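You operate a simulated robot arm through the tools that you are given. There is no shell and no other tool. Be economical: measure what you need, move in short steps, check, and stop when the job is done.

Carry out the task below with a simulated robot arm. There is one attempt and no reset: what you move stays moved.

TASK
Take the camera labelled "CAM 1" from the top of the camera bench and leave it on the black colour chart. Then put the round lens hood on the orange gel frame.

It is judged by the outcome, as a careful person would: the job done as asked, and still so three seconds after it is handed in. It fails if anything else is knocked over, pushed out of place, dropped, spilled or broken.

THE ROBOT
A 7-joint arm with a two-finger parallel gripper, fixed in place. Base frame: the origin is at the foot of the arm, x ahead of it, y to its left, z up; the work surface is at about z = 0. Lengths are in m, angles in rad, forces in N, time in s.
With the tool pointing down near the work surface it reaches from about 0.24 to 0.62 m from the base axis. Its first joint turns from -1.152 to 1.152 rad. Payload 2.6 kg.
Tool frame: the origin (TCP) lies between the finger pads and is the grasp point; the fingertips stand 0.03 m ahead of it; z points along the fingers, y is the line along which they close. The gripper opens to 0.094 m. The fingers are 0.028 m wide and 0.01 m thick; the gripper's body (0.05 by 0.096 m) begins 0.055 m behind the TCP.
Orientation is that of the tool frame in the base frame, as a unit quaternion [x, y, z, w]. With the fingers straight down and closing along the base's y, the tool's x points along the base's -x, its y along +y and its z along -z.

THE INTERFACE
- The arm moves only by the tool move_arm. Its argument "increments" is a list that holds one entry, the list of rows, each a list of 7 numbers: the shift along the base's x, y, z in units of 100 mm (1.0 is 100 mm), then the turn, a rotation vector about the base's x, y, z in units of 45 degrees (1.0 is 45 degrees), then the gripper command, from -1 (shut) to 1 (fully open), values between in proportion. In form: [[[tx, ty, tz, ax, ay, az, fingers], ...]]. A call has 1 to 8 rows; each row is the pose to reach, as a shift and turn from the pose commanded when the call began. A call with a number of a shift or a turn outside -1 to 1 is refused whole. A row lasts 0.2 s, in which the tool goes at most 0.05 m and 0.15 rad; a call with a longer step from one row to the next is refused whole, and so is a gripper value outside its range. A pose out of reach is approached as far as the arm can. The call stops where the force on the tool passes 40 N (or 10 N more than at its start, if that is more) or the arm is blocked; 0.2 s more then pass. The fingers move at their own pace (about 0.072 m/s each) and stop on an object; they squeeze with about 38 N. The grip force told is the motor's: it shows also when the fingers shut on nothing. Time passes only in rows, and 0.2 s behind the last, so rows that repeat a pose let the fingers close. It gives the time, the measured TCP pose, the force on the tool (base axes), the opening and the grip force at its end, in the units of the frame above (readings bear some noise), and new pictures: "pictures" is both (left out), scene, wrist or none.
- Cameras (640 x 400 px; columns grow to the right, rows downward): "scene" is fixed at [0.0381, 0.4422, 0.5693]; the picture's right is [-0.77, -0.64, 0.00], its down [-0.38, 0.45, -0.81] and it looks along [0.52, -0.62, -0.59] (base axes); focal length 324 px, centre (320, 200). "wrist" rides on the gripper at [-0.037, 0, -0.058] in the tool frame; the picture's right is [0.00, -1.00, 0.00], its down [0.97, 0.00, -0.24] and it looks along [0.24, 0.00, 0.97] (tool axes); focal length 218 px, centre (320, 200).
- locate(camera, pixels): for up to 12 pixels [column, row] of the newest picture of that camera ("zoom" is the newest enlarged one), the place [x, y, z] in the base frame of the surface seen there, good to about 0.003 m, but the place of the scene camera against the robot may be out by one fixed shift of up to 0.018 m in any direction. No time passes.
- zoom(camera, box): a new picture of the part [left, top, right, bottom] of that camera's present view, enlarged. No time passes.
- sign_off(): hands the job in; it is judged then, once.

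Work in short steps. Measure before you move; look again where a grasp or a placing could have gone wrong, and mend it. You have 80 turns and 120 pictures in all, the two below and enlarged ones among them. Open the gripper and draw the arm clear of the work before you hand the job in, unless the task says otherwise; then end with one line.

The tools are called after ">>>" by a JSON object that holds its "name" and its "arguments". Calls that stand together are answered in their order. move_arm: Moves the arm, as the interface text tells. Its arguments: {"type":"object","properties":{"increments":{"type":"array","items":{"type":"array","items":{"type":"array","items":{"type":"number"}}}},"pictures":{"type":"string","enum":["both","scene","wrist","none"]}},"required":["increments"]} The other tools are called the same way: locate (camera, pixels) gives the place of the surface under pixels of a picture; zoom (camera, box) takes an enlarged picture of a part of a camera's view; sign_off () hands the job in.

At the start:

```text
time_s: 0.0
ee_pos: [0.3138, -0.1038, 0.2459]
orientation: [0.0, 1.0, 0.0, -0.001]
contact_force: [-0.7, 0.3, -0.2]
gripper_width: 0.0939
grip_force: 0.0
```

scene: 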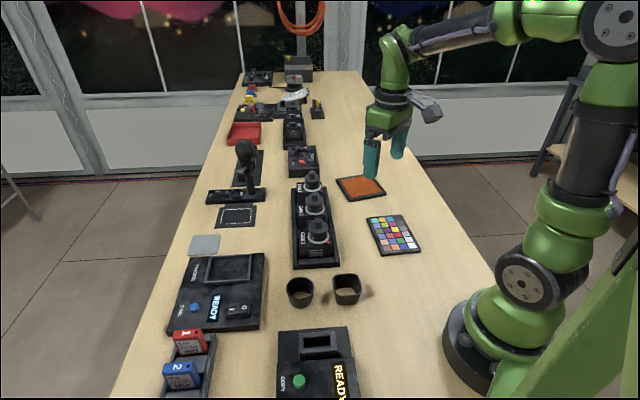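
wrist: 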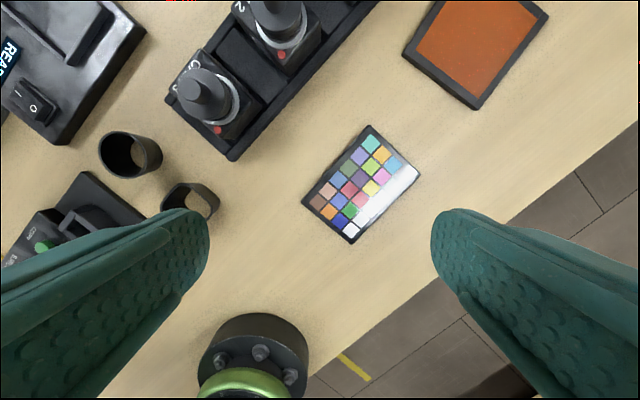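

I'll enlarge the camera bench and hoods in both views to read labels.

>>> {"name": "zoom", "arguments": {"camera": "scene", "box": [260, 150, 420, 310]}}

>>> {"name": "zoom", "arguments": {"camera": "wrist", "box": [80, 0, 400, 250]}}

>>> {"name": "locate", "arguments": {"camera": "wrist", "pixels": [[208, 88], [285, 10], [360, 185], [372, 127], [418, 176], [351, 243], [303, 200], [475, 50], [130, 135], [157, 155], [190, 185], [232, 158]]}}

```text
2.50 times, centred on (340, 230) of scene
```

zoom: 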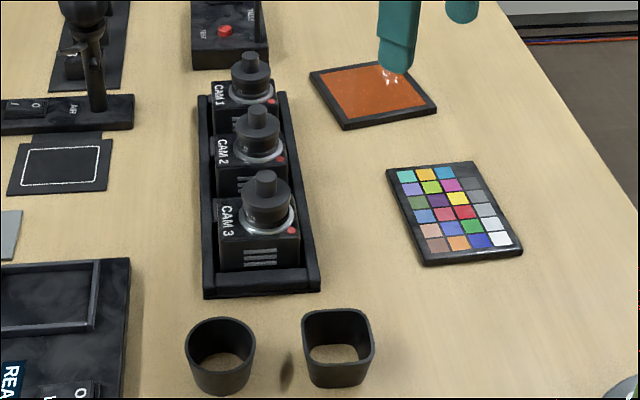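

```text
1.60 times, centred on (240, 125) of wrist
```

zoom: 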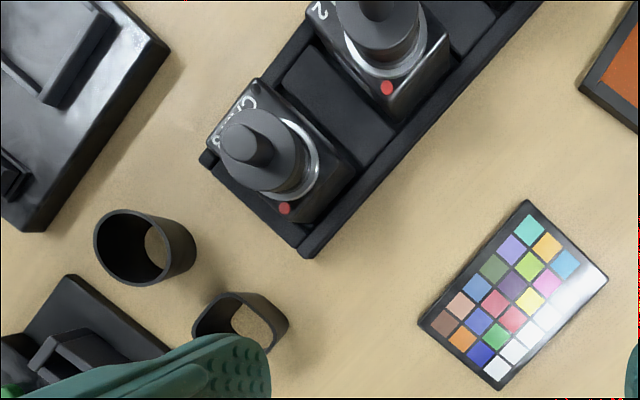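

```text
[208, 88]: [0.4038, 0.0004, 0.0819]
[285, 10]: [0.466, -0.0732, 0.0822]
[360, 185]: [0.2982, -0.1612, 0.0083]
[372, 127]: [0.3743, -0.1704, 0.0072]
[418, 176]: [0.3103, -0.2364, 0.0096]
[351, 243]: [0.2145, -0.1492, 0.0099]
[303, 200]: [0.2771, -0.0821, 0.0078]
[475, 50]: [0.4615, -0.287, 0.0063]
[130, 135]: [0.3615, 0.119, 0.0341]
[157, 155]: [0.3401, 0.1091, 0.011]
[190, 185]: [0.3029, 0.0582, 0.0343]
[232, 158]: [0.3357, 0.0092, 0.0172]
```

CAM 1 is the farthest from the scene camera, near (0.53,-0.14). I move above it for a close wrist view.

>>> {"name": "move_arm", "arguments": {"increments": [[[0.4, -0.1, 0.2, 0, 0, 0, 1], [0.8, -0.2, 0.5, 0, 0, 0, 1], [1.0, -0.25, 0.6, 0, 0, 0, 1], [1.0, -0.25, 0.6, 0, 0, 0, 1]]]}}

>>> {"name": "move_arm", "arguments": {"increments": [[[0.4, -0.1, 0.0, 0, 0, 0, 1], [0.7, -0.2, 0.0, 0, 0, 0, 1], [0.7, -0.2, 0, 0, 0, 0, 1]]]}}

```text
refused: row 2 steps farther than a row can; nothing moved
```

```text
time_s: 0.8
ee_pos: [0.3852, -0.1252, 0.247]
orientation: [0.0, 1.0, 0.0, 0.0]
contact_force: [0.0, 0.1, -0.3]
gripper_width: 0.0941
grip_force: 0.0
```

scene: 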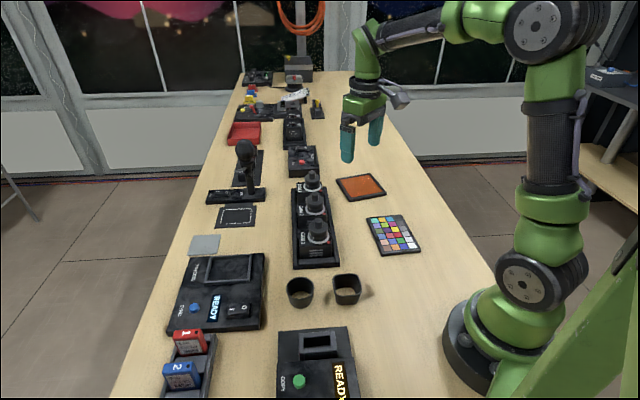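
wrist: 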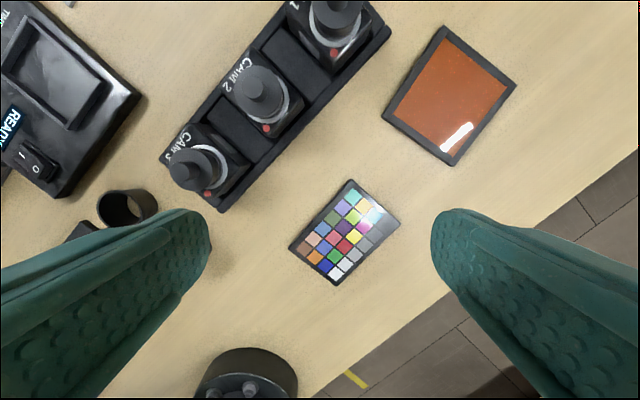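

Need a bit further to see CAM 1 fully (now at top, ~(335,20)).

>>> {"name": "move_arm", "arguments": {"increments": [[[0.4, 0, 0.15, 0, 0, 0, 1], [0.8, 0, 0.3, 0, 0, 0, 1], [1.0, 0, 0.3, 0, 0, 0, 1], [1.0, 0, 0.3, 0, 0, 0, 1]]], "pictures": "wrist"}}

>>> {"name": "zoom", "arguments": {"camera": "wrist", "box": [160, 0, 480, 200]}}

```text
time_s: 1.8
ee_pos: [0.4855, -0.1241, 0.278]
orientation: [0.0, 1.0, 0.0, 0.0]
contact_force: [-0.3, 0.0, -0.1]
gripper_width: 0.094
grip_force: 0.1
```

wrist: 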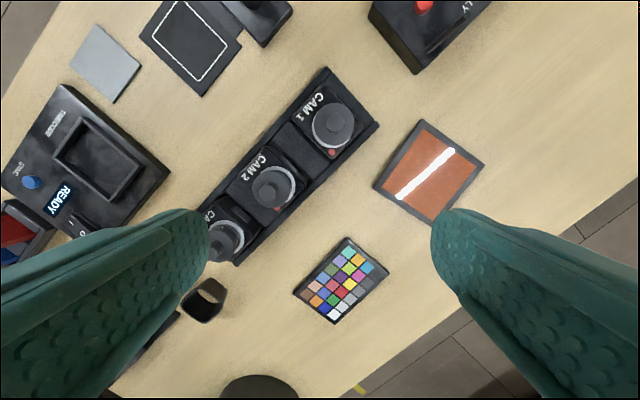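

```text
2.00 times, centred on (320, 100) of wrist
```

zoom: 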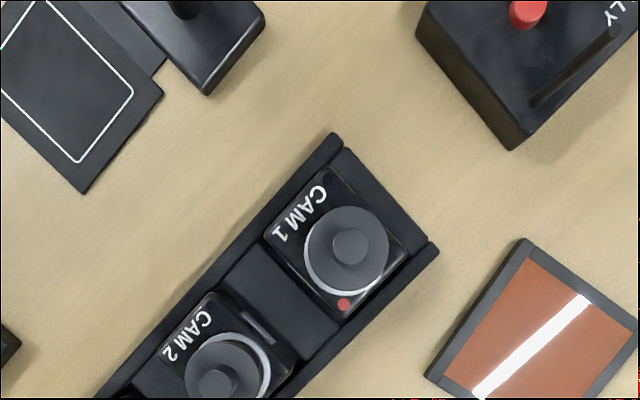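

>>> {"name": "locate", "arguments": {"camera": "zoom", "pixels": [[350, 243], [372, 240], [325, 175], [268, 240], [340, 318], [404, 248], [335, 137], [432, 248], [290, 290], [303, 200], [322, 235], [385, 270]]}}

>>> {"name": "zoom", "arguments": {"camera": "scene", "box": [285, 160, 345, 220]}}

>>> {"name": "locate", "arguments": {"camera": "wrist", "pixels": [[347, 238], [390, 275], [334, 323], [294, 293], [422, 120], [485, 164], [436, 224], [373, 186], [333, 150], [272, 185]]}}

```text
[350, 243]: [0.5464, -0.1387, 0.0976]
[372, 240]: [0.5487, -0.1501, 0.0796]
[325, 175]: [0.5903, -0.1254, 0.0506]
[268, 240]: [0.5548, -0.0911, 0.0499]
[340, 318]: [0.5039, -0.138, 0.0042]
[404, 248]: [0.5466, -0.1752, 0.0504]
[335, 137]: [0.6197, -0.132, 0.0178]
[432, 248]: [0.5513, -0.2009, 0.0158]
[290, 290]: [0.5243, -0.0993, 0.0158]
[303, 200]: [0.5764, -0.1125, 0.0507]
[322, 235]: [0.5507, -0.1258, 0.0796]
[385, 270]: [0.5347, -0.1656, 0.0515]
```

```text
6.67 times, centred on (315, 190) of scene
```

zoom: 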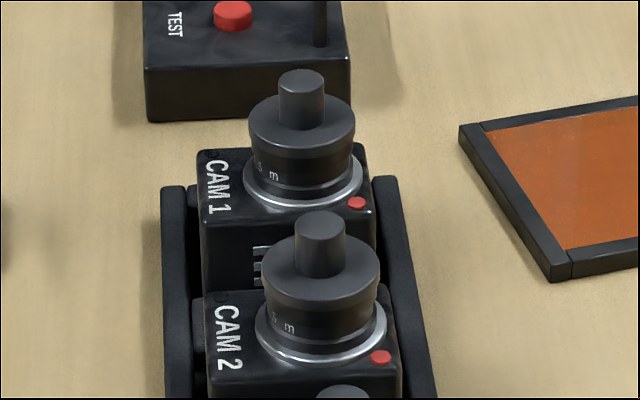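

```text
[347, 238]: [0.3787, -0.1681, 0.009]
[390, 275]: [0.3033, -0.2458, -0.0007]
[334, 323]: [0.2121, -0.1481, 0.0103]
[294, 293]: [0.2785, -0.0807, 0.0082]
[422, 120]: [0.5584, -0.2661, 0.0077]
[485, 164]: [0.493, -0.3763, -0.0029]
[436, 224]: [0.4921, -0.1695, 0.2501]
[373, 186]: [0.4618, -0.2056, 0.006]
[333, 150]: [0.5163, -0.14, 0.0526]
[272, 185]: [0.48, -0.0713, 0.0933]
```

CAM 1: body top at z≈0.05, about 0.05 (along bench) × 0.066, centre ≈(0.551,-0.133), lens/knob up to 0.098. I turn the tool +45° so the fingers close along the bench, above the camera.

>>> {"name": "move_arm", "arguments": {"increments": [[[0.1, 0, 0, 0, 0, 0.167, 1], [0.2, -0.03, 0, 0, 0, 0.333, 1], [0.3, -0.05, 0, 0, 0, 0.5, 1], [0.4, -0.07, -0.1, 0, 0, 0.667, 1], [0.5, -0.09, -0.3, 0, 0, 0.833, 1], [0.64, -0.1, -0.6, 0, 0, 1.0, 1], [0.64, -0.1, -0.8, 0, 0, 1.0, 1], [0.64, -0.1, -0.8, 0, 0, 1.0, 1]]], "pictures": "wrist"}}

>>> {"name": "zoom", "arguments": {"camera": "wrist", "box": [200, 50, 440, 250]}}

```text
time_s: 3.6
ee_pos: [0.5479, -0.1342, 0.1958]
orientation: [-0.383, 0.924, 0.0, 0.0]
contact_force: [0.3, 0.8, 0.6]
gripper_width: 0.094
grip_force: 0.0
```

wrist: 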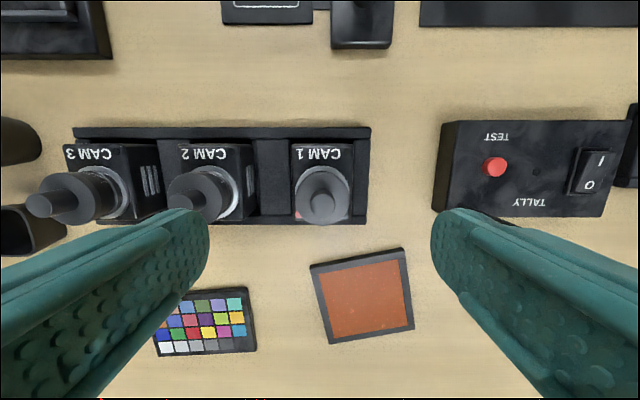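

```text
2.00 times, centred on (320, 150) of wrist
```

zoom: 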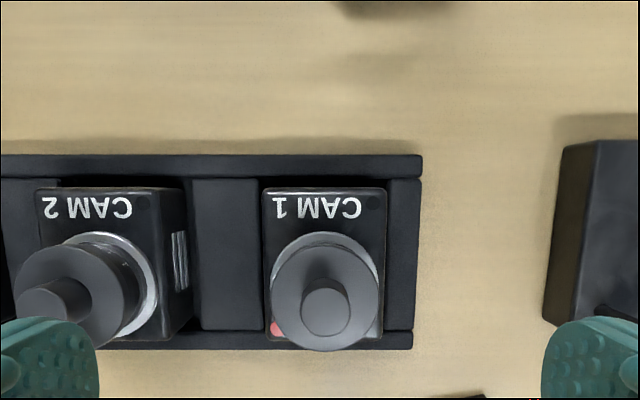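

>>> {"name": "locate", "arguments": {"camera": "zoom", "pixels": [[270, 195], [380, 195], [410, 250], [225, 250], [197, 250], [252, 250], [325, 310], [410, 335], [325, 342], [325, 208], [300, 170], [395, 300]]}}

```text
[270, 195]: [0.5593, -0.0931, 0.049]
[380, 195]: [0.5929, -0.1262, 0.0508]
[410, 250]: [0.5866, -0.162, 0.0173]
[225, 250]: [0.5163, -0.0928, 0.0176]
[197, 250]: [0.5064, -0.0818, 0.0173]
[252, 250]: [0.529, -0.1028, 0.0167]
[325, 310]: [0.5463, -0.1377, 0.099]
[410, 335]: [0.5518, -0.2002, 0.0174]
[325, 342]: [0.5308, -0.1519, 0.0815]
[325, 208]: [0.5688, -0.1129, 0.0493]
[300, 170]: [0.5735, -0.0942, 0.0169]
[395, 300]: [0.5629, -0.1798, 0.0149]
```

Camera centred between fingers; bench frame is z≈0.017, so lowering TCP to 0.056 keeps tips clear and palm above the knob (0.099).

>>> {"name": "move_arm", "arguments": {"increments": [[[0.03, 0.0, -0.3, 0, 0, 0, 1], [0.03, 0.0, -0.6, 0, 0, 0, 1], [0.03, 0, -0.8, 0, 0, 0, 1], [0.03, 0, -0.9, 0, 0, 0, 1]]], "pictures": "both"}}

```text
time_s: 4.6
ee_pos: [0.5502, -0.1343, 0.1053]
orientation: [-0.383, 0.924, 0.0, 0.0]
contact_force: [0.5, 0.5, -0.2]
gripper_width: 0.0943
grip_force: 0.2
```

scene: 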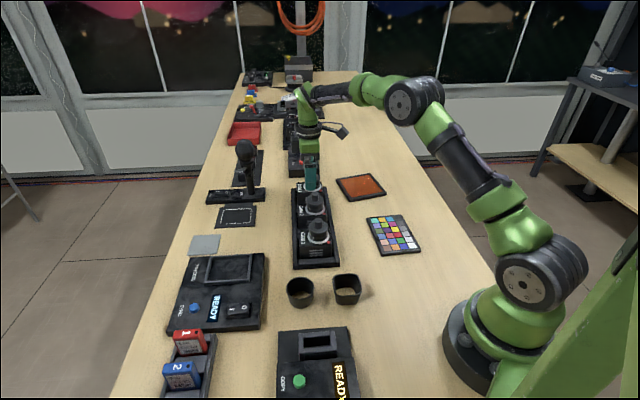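
wrist: 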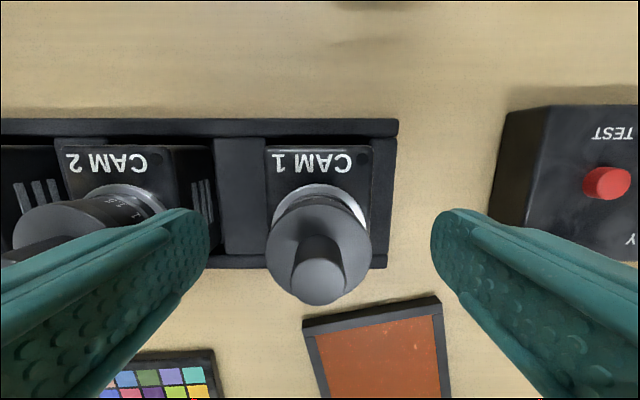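

Narrow the opening to ~0.076 for clearance from CAM 2, then descend.

>>> {"name": "move_arm", "arguments": {"increments": [[[0, 0, 0, 0, 0, 0, 0.6], [0, 0, -0.2, 0, 0, 0, 0.6], [0, 0, -0.4, 0, 0, 0, 0.6], [0, 0, -0.49, 0, 0, 0, 0.6], [0, 0, -0.49, 0, 0, 0, 0.6]]], "pictures": "wrist"}}

```text
time_s: 5.8
ee_pos: [0.5524, -0.1346, 0.0566]
orientation: [-0.383, 0.924, 0.001, 0.0]
contact_force: [-0.5, 0.4, -1.1]
gripper_width: 0.0749
grip_force: 0.0
```

wrist: 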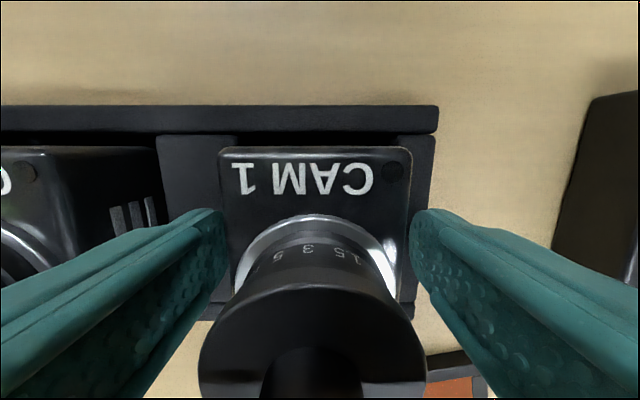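

Fingers straddle the body. Close and lift slightly.

>>> {"name": "move_arm", "arguments": {"increments": [[[0, 0, 0, 0, 0, 0, -1], [0, 0, 0, 0, 0, 0, -1], [0, 0, 0, 0, 0, 0, -1], [0, 0, 0.2, 0, 0, 0, -1], [0, 0, 0.5, 0, 0, 0, -1], [0, 0, 0.8, 0, 0, 0, -1], [0, 0, 0.8, 0, 0, 0, -1]]]}}

```text
time_s: 7.4
ee_pos: [0.5531, -0.1348, 0.1346]
orientation: [-0.383, 0.924, -0.001, 0.0]
contact_force: [1.0, 0.0, -4.5]
gripper_width: 0.0579
grip_force: 38.6
```

scene: 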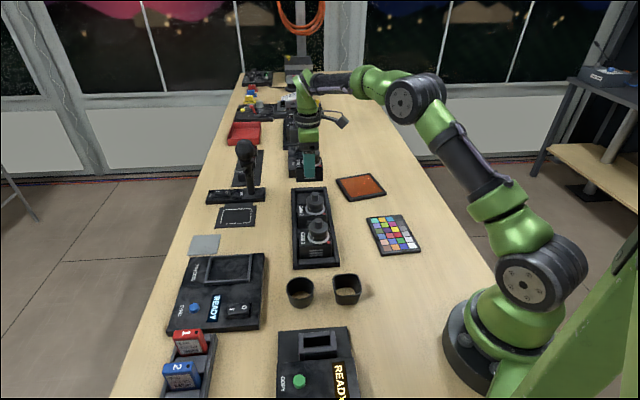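
wrist: 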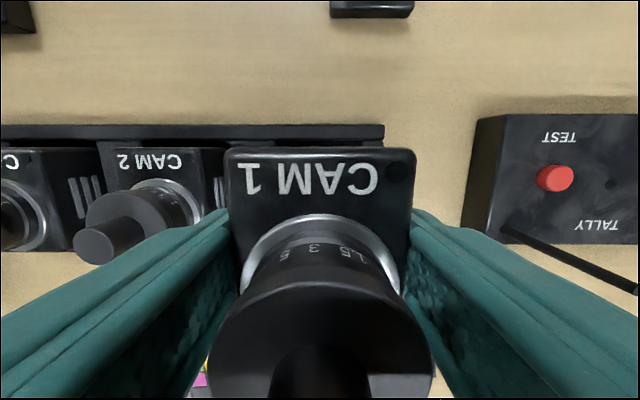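

Held firmly (0.058). Carry toward chart centre ≈(0.294,-0.159), raising slightly.

>>> {"name": "move_arm", "arguments": {"increments": [[[-0.1, -0.1, 0.3, 0, 0, 0, -1], [-0.4, -0.2, 0.3, 0, 0, 0, -1], [-0.7, -0.2, 0.3, 0, 0, 0, -1], [-1.0, -0.2, 0.3, 0, 0, 0, -1]]], "pictures": "none"}}

>>> {"name": "move_arm", "arguments": {"increments": [[[-0.3, 0, 0, 0, 0, 0, -1], [-0.6, 0, 0, 0, 0, 0, -1], [-0.9, 0, 0, 0, 0, 0, -1], [-1.0, 0, 0, 0, 0, 0, -1], [-1.0, 0, 0, 0, 0, 0, -1]]]}}

```text
time_s: 8.4
ee_pos: [0.4515, -0.1543, 0.1671]
orientation: [-0.382, 0.924, 0.0, 0.0]
contact_force: [0.3, 0.6, -4.8]
gripper_width: 0.0577
grip_force: 38.0
```

```text
time_s: 9.6
ee_pos: [0.3506, -0.1559, 0.1692]
orientation: [-0.383, 0.924, 0.0, 0.0]
contact_force: [-1.0, -0.2, -5.1]
gripper_width: 0.0574
grip_force: 38.0
```

scene: 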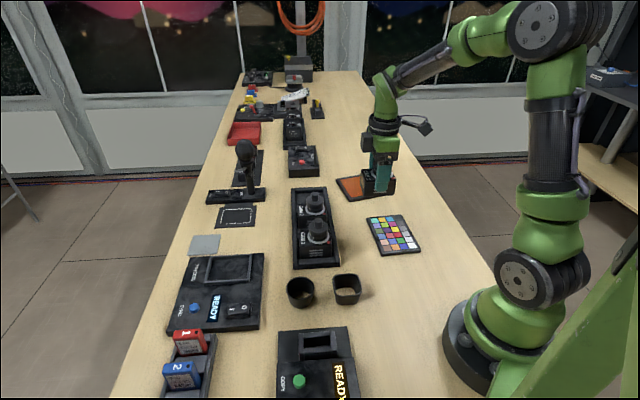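
wrist: 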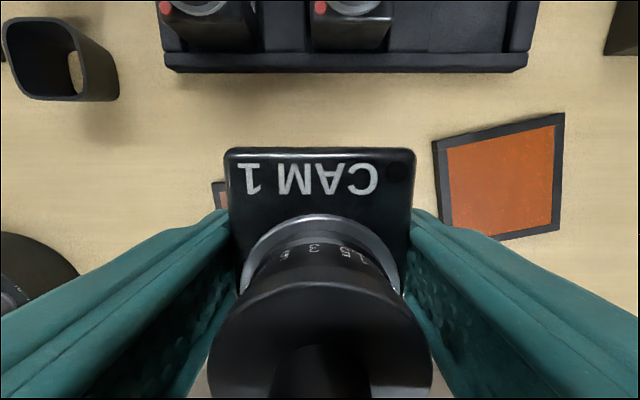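

Move over the chart centre and lower to ~0.10, and check.

>>> {"name": "move_arm", "arguments": {"increments": [[[-0.3, -0.03, -0.1, 0, 0, 0, -1], [-0.57, -0.03, -0.2, 0, 0, 0, -1], [-0.57, -0.03, -0.5, 0, 0, 0, -1], [-0.57, -0.03, -0.75, 0, 0, 0, -1], [-0.57, -0.03, -0.75, 0, 0, 0, -1]]]}}

>>> {"name": "zoom", "arguments": {"camera": "scene", "box": [330, 170, 450, 290]}}

```text
time_s: 10.8
ee_pos: [0.2951, -0.1574, 0.0943]
orientation: [-0.383, 0.924, 0.0, 0.0]
contact_force: [0.0, -0.2, -5.3]
gripper_width: 0.0578
grip_force: 37.7
```

scene: 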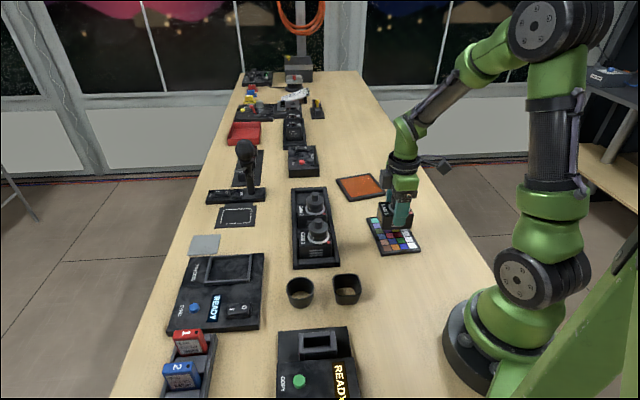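
wrist: 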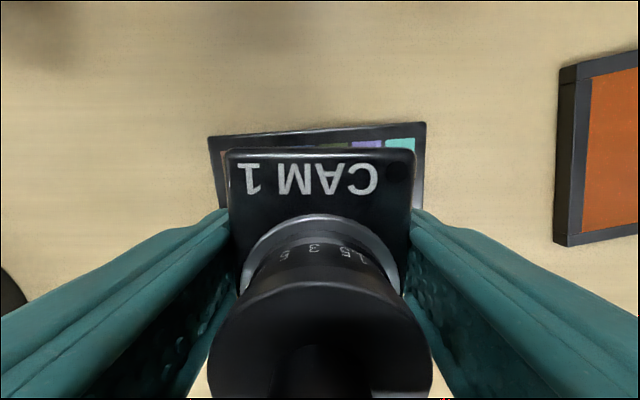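

```text
3.33 times, centred on (390, 230) of scene
```

zoom: 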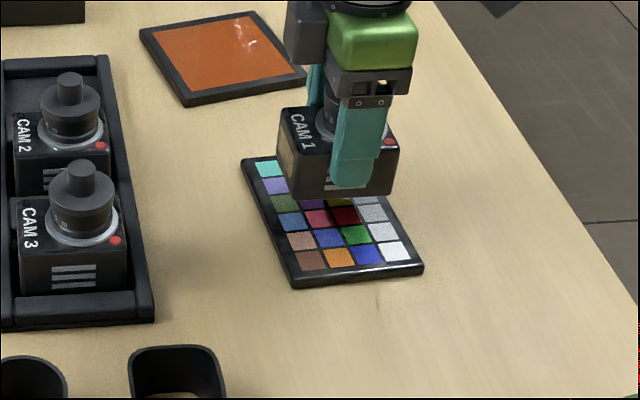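

Centred over the chart. Lower in small steps until contact.

>>> {"name": "move_arm", "arguments": {"increments": [[[0, 0, -0.15, 0, 0, 0, -1], [0, 0, -0.3, 0, 0, 0, -1], [0, 0, -0.34, 0, 0, 0, -1], [0, 0, -0.34, 0, 0, 0, -1]]], "pictures": "none"}}

>>> {"name": "zoom", "arguments": {"camera": "scene", "box": [350, 180, 440, 270]}}

```text
time_s: 11.8
ee_pos: [0.2946, -0.157, 0.0607]
orientation: [-0.382, 0.924, -0.001, 0.0]
contact_force: [-2.9, 0.0, 7.7]
gripper_width: 0.0577
grip_force: 38.3
stopped in row 4: the force on the tool passed its limit (the readings are from after the stop); the commanded pose is now the measured one
```

```text
4.44 times, centred on (395, 225) of scene
```

zoom: 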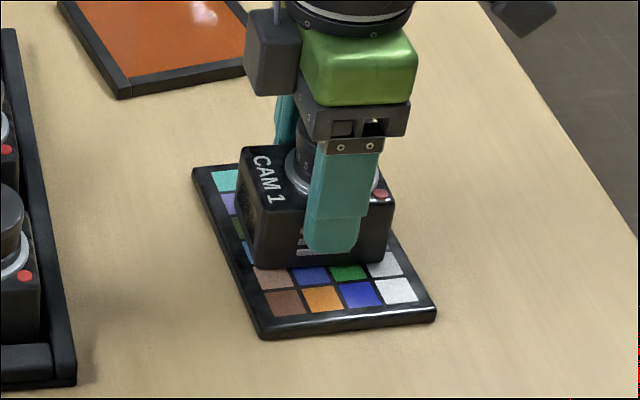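

Touching down on the chart (+7.7 N). Open and rise straight up.

>>> {"name": "move_arm", "arguments": {"increments": [[[0, 0, 0, 0, 0, 0, 0.7], [0, 0, 0, 0, 0, 0, 0.7], [0, 0, 0.1, 0, 0, 0, 0.8], [0, 0, 0.4, 0, 0, 0, 0.8], [0, 0, 0.7, 0, 0, 0, 0.8], [0, 0, 1.0, 0, 0, 0, 0.8], [0, 0, 1.0, 0, 0, 0, 0.8]]]}}

>>> {"name": "zoom", "arguments": {"camera": "scene", "box": [260, 180, 440, 320]}}

```text
time_s: 13.4
ee_pos: [0.2933, -0.157, 0.16]
orientation: [-0.381, 0.924, 0.0, 0.001]
contact_force: [-0.1, -0.2, -0.2]
gripper_width: 0.0843
grip_force: 0.1
```

scene: 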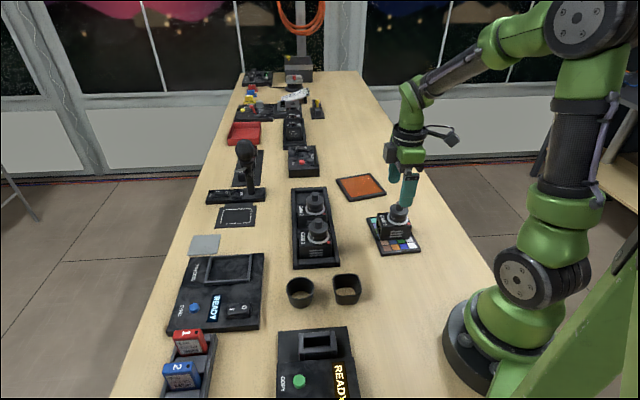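
wrist: 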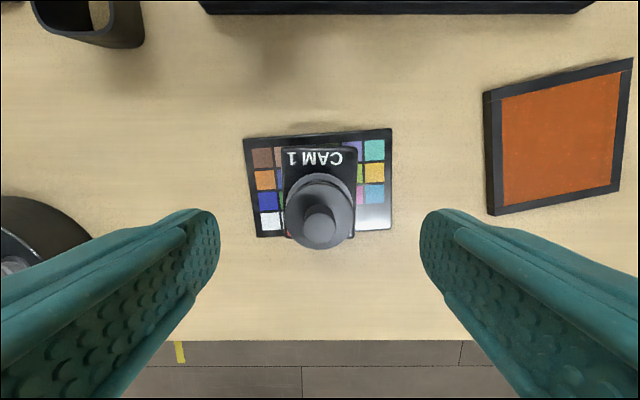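

```text
2.86 times, centred on (350, 250) of scene
```

zoom: 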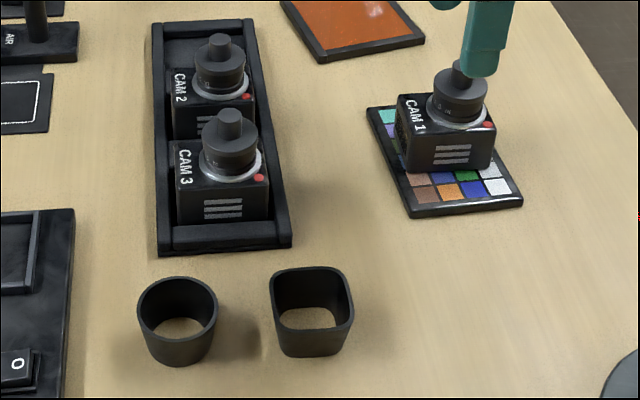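

CAM 1 sits on the chart. Measure the gel frame now from this view, then move up and over to the round hood (left one, ≈(0.35,0.115)).

>>> {"name": "locate", "arguments": {"camera": "wrist", "pixels": [[489, 98], [630, 63], [616, 187], [494, 210], [555, 140]]}}

>>> {"name": "move_arm", "arguments": {"increments": [[[0, 0.1, 0.4, 0, 0, 0, 1], [0, 0.4, 0.7, 0, 0, 0, 1], [0.05, 0.8, 0.7, 0, 0, 0, 1], [0.05, 1.0, 0.7, 0, 0, 0, 1], [0.05, 1.0, 0.7, 0, 0, 0, 1]]], "pictures": "none"}}

>>> {"name": "move_arm", "arguments": {"increments": [[[0, 0.4, 0, 0, 0, 0, 1], [0, 0.8, 0, 0, 0, 0, 1], [0, 1.0, 0, 0, 0, 0, 1], [0, 1.0, 0, 0, 0, 0, 1]]]}}

```text
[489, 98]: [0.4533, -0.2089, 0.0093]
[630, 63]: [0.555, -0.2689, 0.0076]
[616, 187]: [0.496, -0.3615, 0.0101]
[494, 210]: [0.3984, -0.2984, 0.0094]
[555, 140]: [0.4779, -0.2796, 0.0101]
```

```text
time_s: 14.6
ee_pos: [0.2983, -0.0572, 0.2294]
orientation: [-0.382, 0.924, -0.001, 0.001]
contact_force: [0.1, 1.1, 0.5]
gripper_width: 0.0939
grip_force: 0.1
```

```text
time_s: 15.6
ee_pos: [0.2986, 0.0427, 0.2295]
orientation: [-0.382, 0.924, -0.001, 0.001]
contact_force: [0.4, -0.3, -0.3]
gripper_width: 0.0939
grip_force: 0.1
```

scene: 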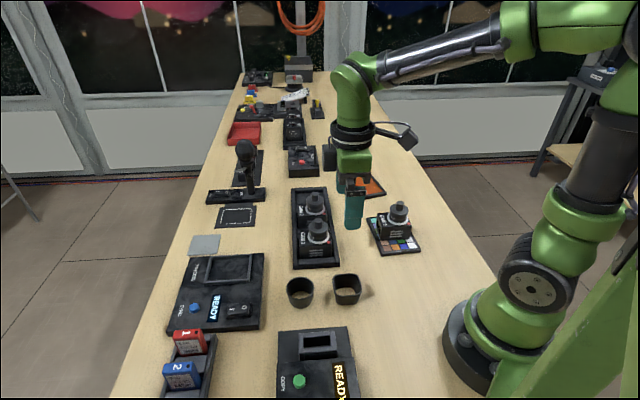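
wrist: 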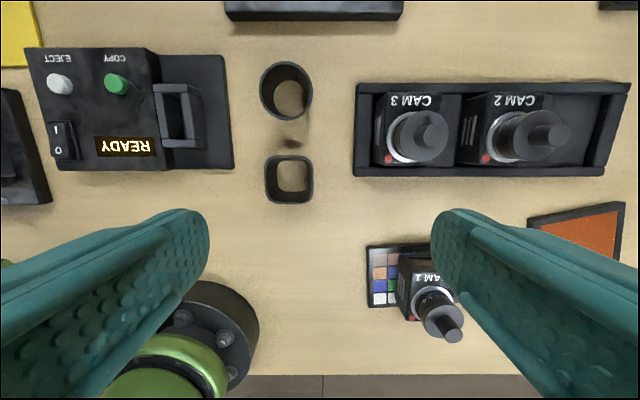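

>>> {"name": "zoom", "arguments": {"camera": "wrist", "box": [200, 40, 380, 220]}}

>>> {"name": "locate", "arguments": {"camera": "wrist", "pixels": [[287, 64], [262, 90], [310, 90], [286, 117], [295, 95], [288, 156], [268, 160], [308, 160], [232, 90], [358, 90]]}}

```text
2.22 times, centred on (290, 130) of wrist
```

zoom: 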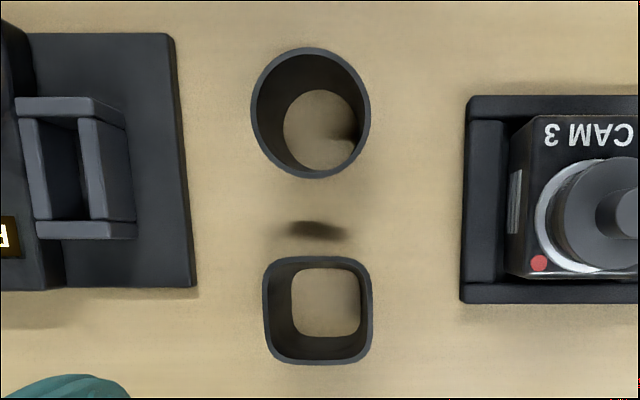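

```text
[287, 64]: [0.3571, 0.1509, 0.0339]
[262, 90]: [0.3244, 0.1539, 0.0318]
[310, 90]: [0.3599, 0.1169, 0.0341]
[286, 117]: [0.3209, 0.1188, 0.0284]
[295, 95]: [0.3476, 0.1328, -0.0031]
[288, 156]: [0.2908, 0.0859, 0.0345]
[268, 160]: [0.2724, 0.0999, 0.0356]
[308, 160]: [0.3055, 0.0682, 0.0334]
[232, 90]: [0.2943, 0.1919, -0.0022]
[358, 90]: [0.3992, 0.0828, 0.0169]
```

Round hood centre ≈(0.342,0.135), Ø≈0.051, rim z≈0.034. Move over it and lower to ~0.13 for a check.

>>> {"name": "move_arm", "arguments": {"increments": [[[0.2, 0.4, 0, 0, 0, 0, 0.7], [0.4, 0.8, 0, 0, 0, 0, 0.7], [0.43, 0.92, -0.3, 0, 0, 0, 0.7], [0.43, 0.92, -0.7, 0, 0, 0, 0.7], [0.43, 0.92, -1.0, 0, 0, 0, 0.7], [0.43, 0.92, -1.0, 0, 0, 0, 0.7]]], "pictures": "wrist"}}

>>> {"name": "zoom", "arguments": {"camera": "wrist", "box": [200, 40, 440, 280]}}

```text
time_s: 17.0
ee_pos: [0.3425, 0.1344, 0.1313]
orientation: [-0.382, 0.924, 0.0, 0.001]
contact_force: [0.0, -0.3, 0.0]
gripper_width: 0.08
grip_force: 0.1
```

wrist: 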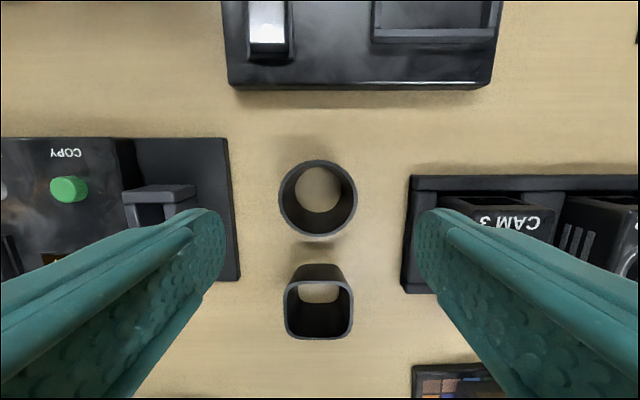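

```text
1.67 times, centred on (320, 160) of wrist
```

zoom: 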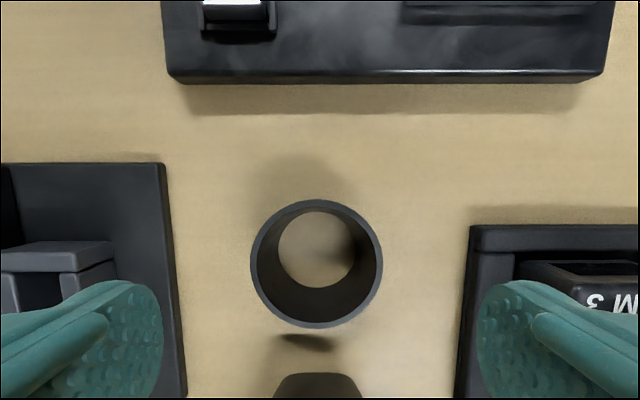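

>>> {"name": "locate", "arguments": {"camera": "zoom", "pixels": [[316, 202], [255, 263], [378, 263], [316, 324], [165, 250], [462, 300]]}}

```text
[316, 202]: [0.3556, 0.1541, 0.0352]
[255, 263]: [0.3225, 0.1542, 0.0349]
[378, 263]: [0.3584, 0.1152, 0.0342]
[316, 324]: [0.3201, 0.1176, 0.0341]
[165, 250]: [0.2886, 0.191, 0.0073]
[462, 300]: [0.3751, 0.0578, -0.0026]
```

Centre (0.339,0.1355). Descend to TCP z≈0.038.

>>> {"name": "move_arm", "arguments": {"increments": [[[-0.03, 0.01, -0.3, 0, 0, 0, 0.7], [-0.03, 0.01, -0.6, 0, 0, 0, 0.7], [-0.03, 0.01, -0.85, 0, 0, 0, 0.7], [-0.03, 0.01, -0.93, 0, 0, 0, 0.7], [-0.03, 0.01, -0.93, 0, 0, 0, 0.7]]], "pictures": "both"}}

```text
time_s: 18.2
ee_pos: [0.3393, 0.1357, 0.0381]
orientation: [-0.382, 0.924, 0.0, 0.001]
contact_force: [0.6, 0.4, 0.0]
gripper_width: 0.0797
grip_force: 0.0
```

scene: 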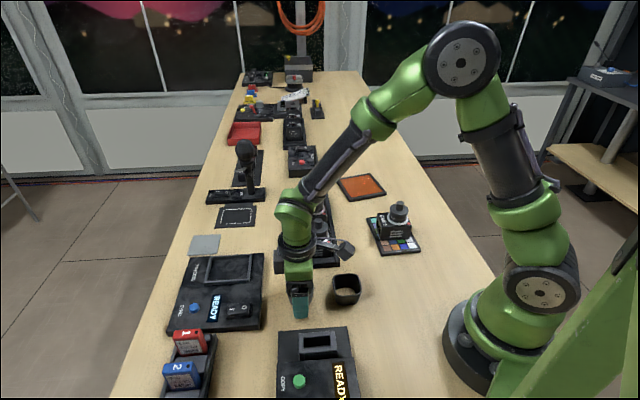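
wrist: 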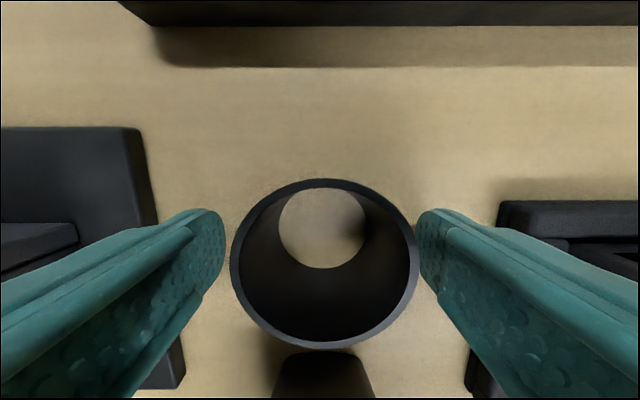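

Fingers straddle the hood. Close and lift.

>>> {"name": "move_arm", "arguments": {"increments": [[[0, 0, 0, 0, 0, 0, -1], [0, 0, 0, 0, 0, 0, -1], [0, 0, 0, 0, 0, 0, -1], [0, 0, 0.3, 0, 0, 0, -1], [0, 0, 0.7, 0, 0, 0, -1], [0, 0, 1.0, 0, 0, 0, -1], [0, 0, 1.0, 0, 0, 0, -1]]]}}

```text
time_s: 19.8
ee_pos: [0.3385, 0.1341, 0.136]
orientation: [-0.381, 0.924, 0.0, 0.001]
contact_force: [-0.1, 0.3, -0.1]
gripper_width: 0.0566
grip_force: 38.1
```

scene: 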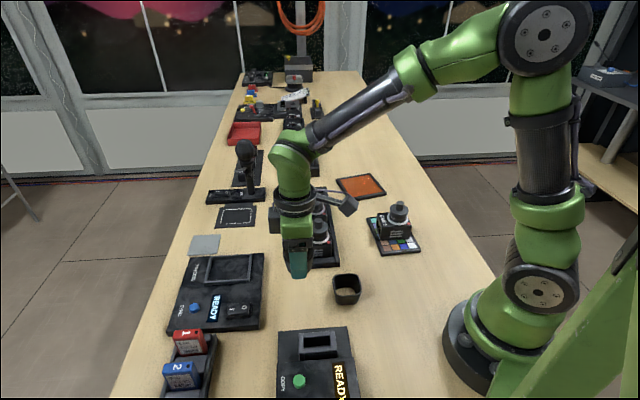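
wrist: 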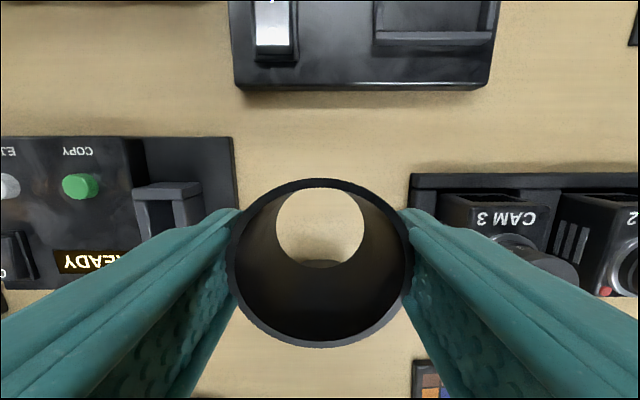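

Hood held. Raise to ~0.226 and carry in a line toward the frame centre (0.476,-0.284).

>>> {"name": "move_arm", "arguments": {"increments": [[[0, 0, 0.45, 0, 0, 0, -1], [0, 0, 0.9, 0, 0, 0, -1], [0.12, -0.36, 0.9, 0, 0, 0, -1], [0.24, -0.73, 0.9, 0, 0, 0, -1], [0.33, -1.0, 0.9, 0, 0, 0, -1]]], "pictures": "none"}}

>>> {"name": "move_arm", "arguments": {"increments": [[[0.12, -0.36, 0, 0, 0, 0, -1], [0.24, -0.73, 0, 0, 0, 0, -1], [0.33, -1.0, 0, 0, 0, 0, -1]]], "pictures": "none"}}

>>> {"name": "move_arm", "arguments": {"increments": [[[0.12, -0.36, 0, 0, 0, 0, -1], [0.24, -0.73, 0, 0, 0, 0, -1], [0.33, -1.0, 0, 0, 0, 0, -1]]], "pictures": "none"}}

>>> {"name": "move_arm", "arguments": {"increments": [[[0.12, -0.36, 0, 0, 0, 0, -1], [0.24, -0.73, 0, 0, 0, 0, -1], [0.33, -1.0, 0, 0, 0, 0, -1], [0.33, -1.0, 0, 0, 0, 0, -1]]]}}

```text
time_s: 21.0
ee_pos: [0.3707, 0.0337, 0.2284]
orientation: [-0.382, 0.924, 0.0, 0.001]
contact_force: [-1.1, -0.8, -0.2]
gripper_width: 0.0563
grip_force: 37.6
```

```text
time_s: 21.8
ee_pos: [0.4043, -0.0664, 0.2299]
orientation: [-0.382, 0.924, 0.001, 0.001]
contact_force: [-0.7, -0.3, -0.6]
gripper_width: 0.0568
grip_force: 37.7
```

```text
time_s: 22.6
ee_pos: [0.4371, -0.1634, 0.2275]
orientation: [-0.382, 0.924, -0.001, 0.002]
contact_force: [-0.8, 0.0, -0.2]
gripper_width: 0.0565
grip_force: 38.4
```

```text
time_s: 23.6
ee_pos: [0.4709, -0.2659, 0.2274]
orientation: [-0.382, 0.924, -0.001, 0.001]
contact_force: [-0.5, -0.4, -0.6]
gripper_width: 0.0566
grip_force: 37.8
```

scene: 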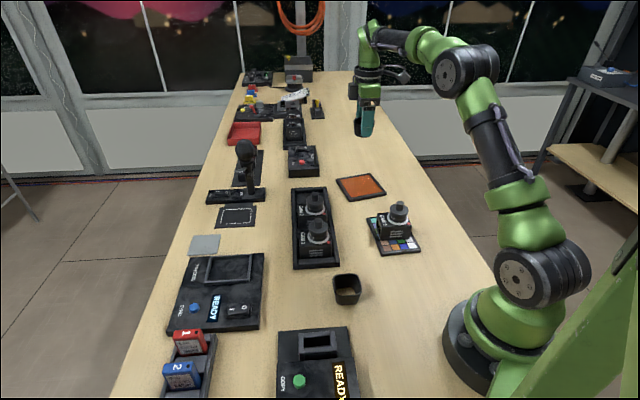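
wrist: 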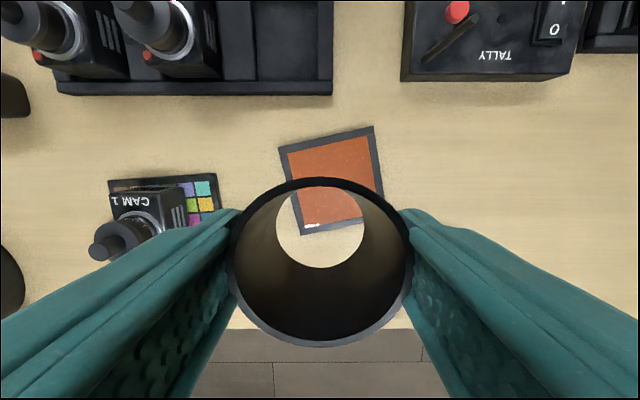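

>>> {"name": "locate", "arguments": {"camera": "wrist", "pixels": [[281, 150], [372, 129], [381, 195], [335, 165], [302, 232]]}}

>>> {"name": "move_arm", "arguments": {"increments": [[[0.05, -0.18, -0.3, 0, 0, 0, -1], [0.05, -0.18, -0.7, 0, 0, 0, -1], [0.05, -0.18, -1.0, 0, 0, 0, -1], [0.05, -0.18, -1.0, 0, 0, 0, -1]]]}}

```text
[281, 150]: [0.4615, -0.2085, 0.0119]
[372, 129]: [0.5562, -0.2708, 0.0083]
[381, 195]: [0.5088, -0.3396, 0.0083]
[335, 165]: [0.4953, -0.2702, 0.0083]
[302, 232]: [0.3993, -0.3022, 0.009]
```

```text
time_s: 24.6
ee_pos: [0.4735, -0.2815, 0.1264]
orientation: [-0.382, 0.924, 0.0, 0.001]
contact_force: [-0.3, 0.1, -0.1]
gripper_width: 0.0565
grip_force: 38.2
```

scene: 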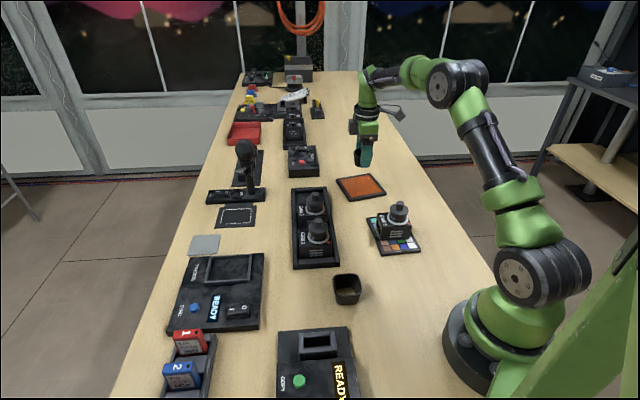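
wrist: 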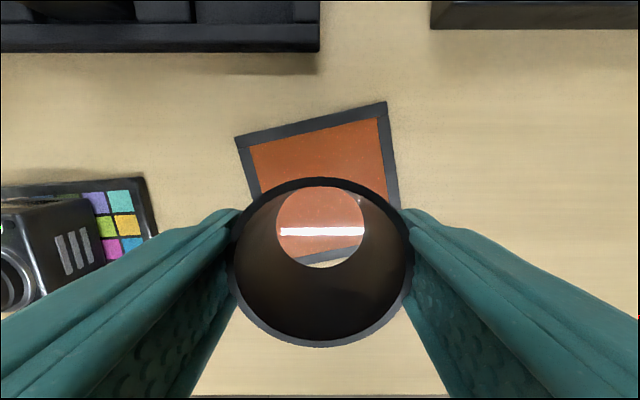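

>>> {"name": "move_arm", "arguments": {"increments": [[[0.03, -0.03, -0.3, 0, 0, 0, -1], [0.03, -0.03, -0.55, 0, 0, 0, -1], [0.03, -0.03, -0.7, 0, 0, 0, -1], [0.03, -0.03, -0.7, 0, 0, 0, -1]]]}}

>>> {"name": "zoom", "arguments": {"camera": "scene", "box": [310, 130, 410, 230]}}

```text
time_s: 25.6
ee_pos: [0.4788, -0.2844, 0.058]
orientation: [-0.382, 0.924, 0.0, 0.001]
contact_force: [-0.6, -1.0, -0.2]
gripper_width: 0.0567
grip_force: 38.1
```

scene: 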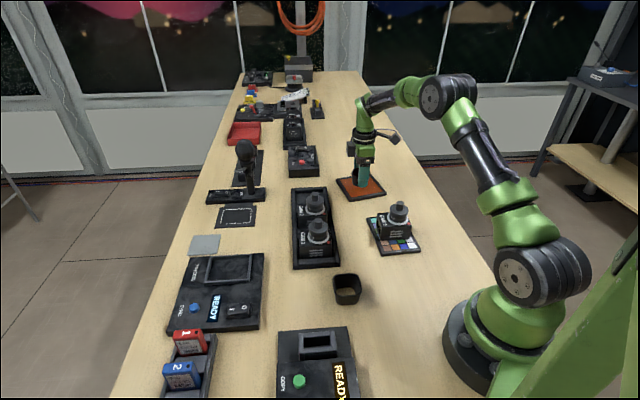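
wrist: 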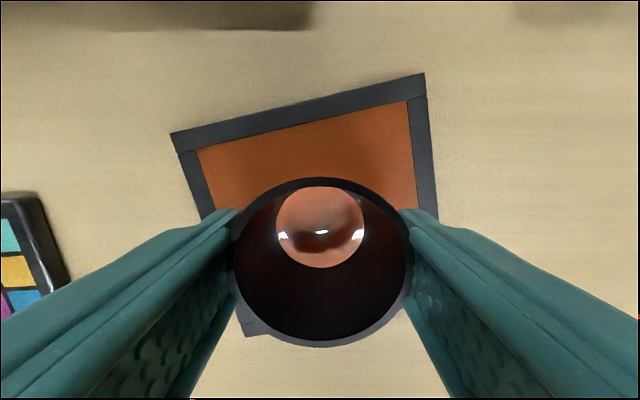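

```text
4.00 times, centred on (360, 180) of scene
```

zoom: 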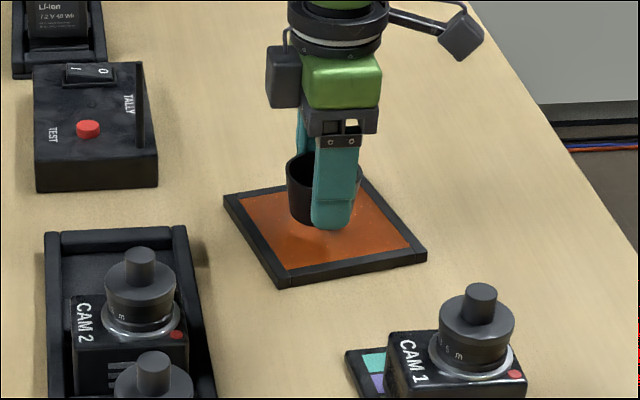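

Hood is centred inside the frame. Lower gently until contact.

>>> {"name": "move_arm", "arguments": {"increments": [[[0, 0, -0.05, 0, 0, 0, -1], [0, 0, -0.09, 0, 0, 0, -1], [0, 0, -0.11, 0, 0, 0, -1], [0, 0, -0.12, 0, 0, 0, -1]]], "pictures": "none"}}

>>> {"name": "zoom", "arguments": {"camera": "scene", "box": [330, 150, 400, 220]}}

```text
time_s: 26.6
ee_pos: [0.4778, -0.2853, 0.0469]
orientation: [-0.381, 0.925, -0.002, 0.001]
contact_force: [-2.7, 1.9, 11.8]
gripper_width: 0.0564
grip_force: 37.7
```

```text
5.71 times, centred on (365, 185) of scene
```

zoom: 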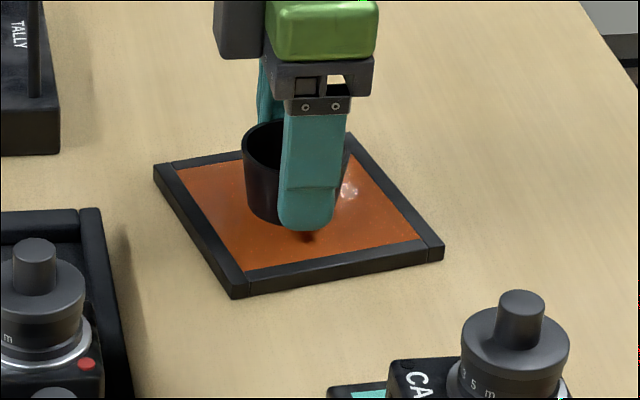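

Contact at 11.8 N: hood rests on the gel. Open and rise.

>>> {"name": "move_arm", "arguments": {"increments": [[[0, 0, 0, 0, 0, 0, 0.5], [0, 0, 0, 0, 0, 0, 0.7], [0, 0, 0.1, 0, 0, 0, 0.7], [0, 0, 0.4, 0, 0, 0, 0.7], [0, 0, 0.7, 0, 0, 0, 0.7], [0, 0, 1.0, 0, 0, 0, 0.7], [0, 0, 1.0, 0, 0, 0, 0.7]]], "pictures": "none"}}

>>> {"name": "move_arm", "arguments": {"increments": [[[0, 0, 0.4, 0, 0, 0, 0.7], [0, 0, 0.8, 0, 0, 0, 0.7], [0, 0, 1.0, 0, 0, 0, 0.7], [0, 0, 1.0, 0, 0, 0, 0.7]]]}}

>>> {"name": "zoom", "arguments": {"camera": "scene", "box": [270, 140, 450, 300]}}

```text
time_s: 28.2
ee_pos: [0.4794, -0.286, 0.1454]
orientation: [-0.382, 0.924, 0.001, 0.001]
contact_force: [-0.3, 0.3, 0.2]
gripper_width: 0.0799
grip_force: 0.0
```

```text
time_s: 29.2
ee_pos: [0.4792, -0.2839, 0.2447]
orientation: [-0.382, 0.924, 0.0, 0.0]
contact_force: [0.4, -0.4, -0.5]
gripper_width: 0.0798
grip_force: 0.1
```

scene: 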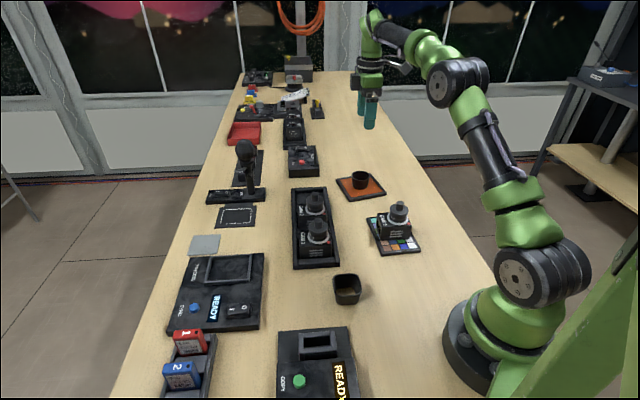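
wrist: 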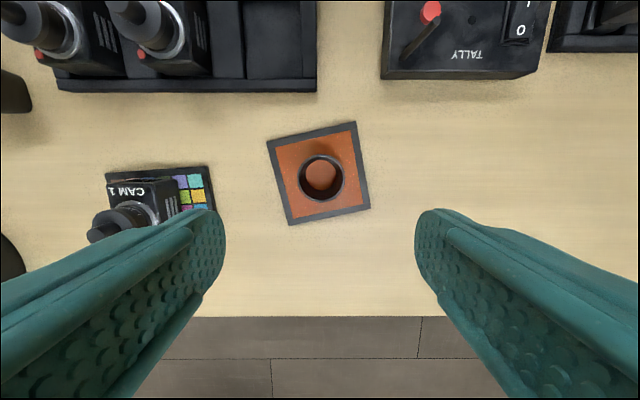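

```text
2.50 times, centred on (360, 220) of scene
```

zoom: 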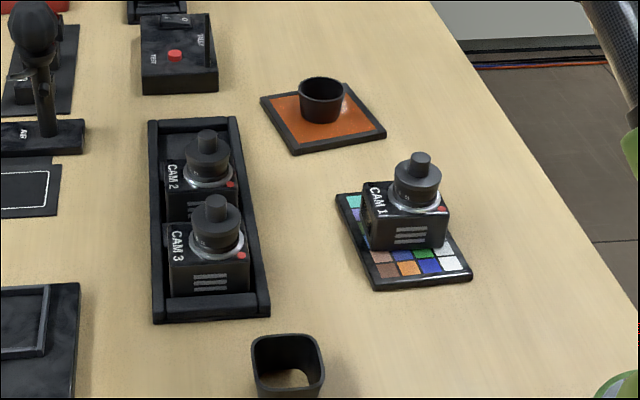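

Both items are in place, nothing else has been disturbed, and the arm is clear with the gripper open.

>>> {"name": "sign_off", "arguments": {}}

```text
The job is handed in.
```

CAM 1 is on the black colour chart and the round lens hood is on the orange gel frame; the last pictures show nothing else moved.
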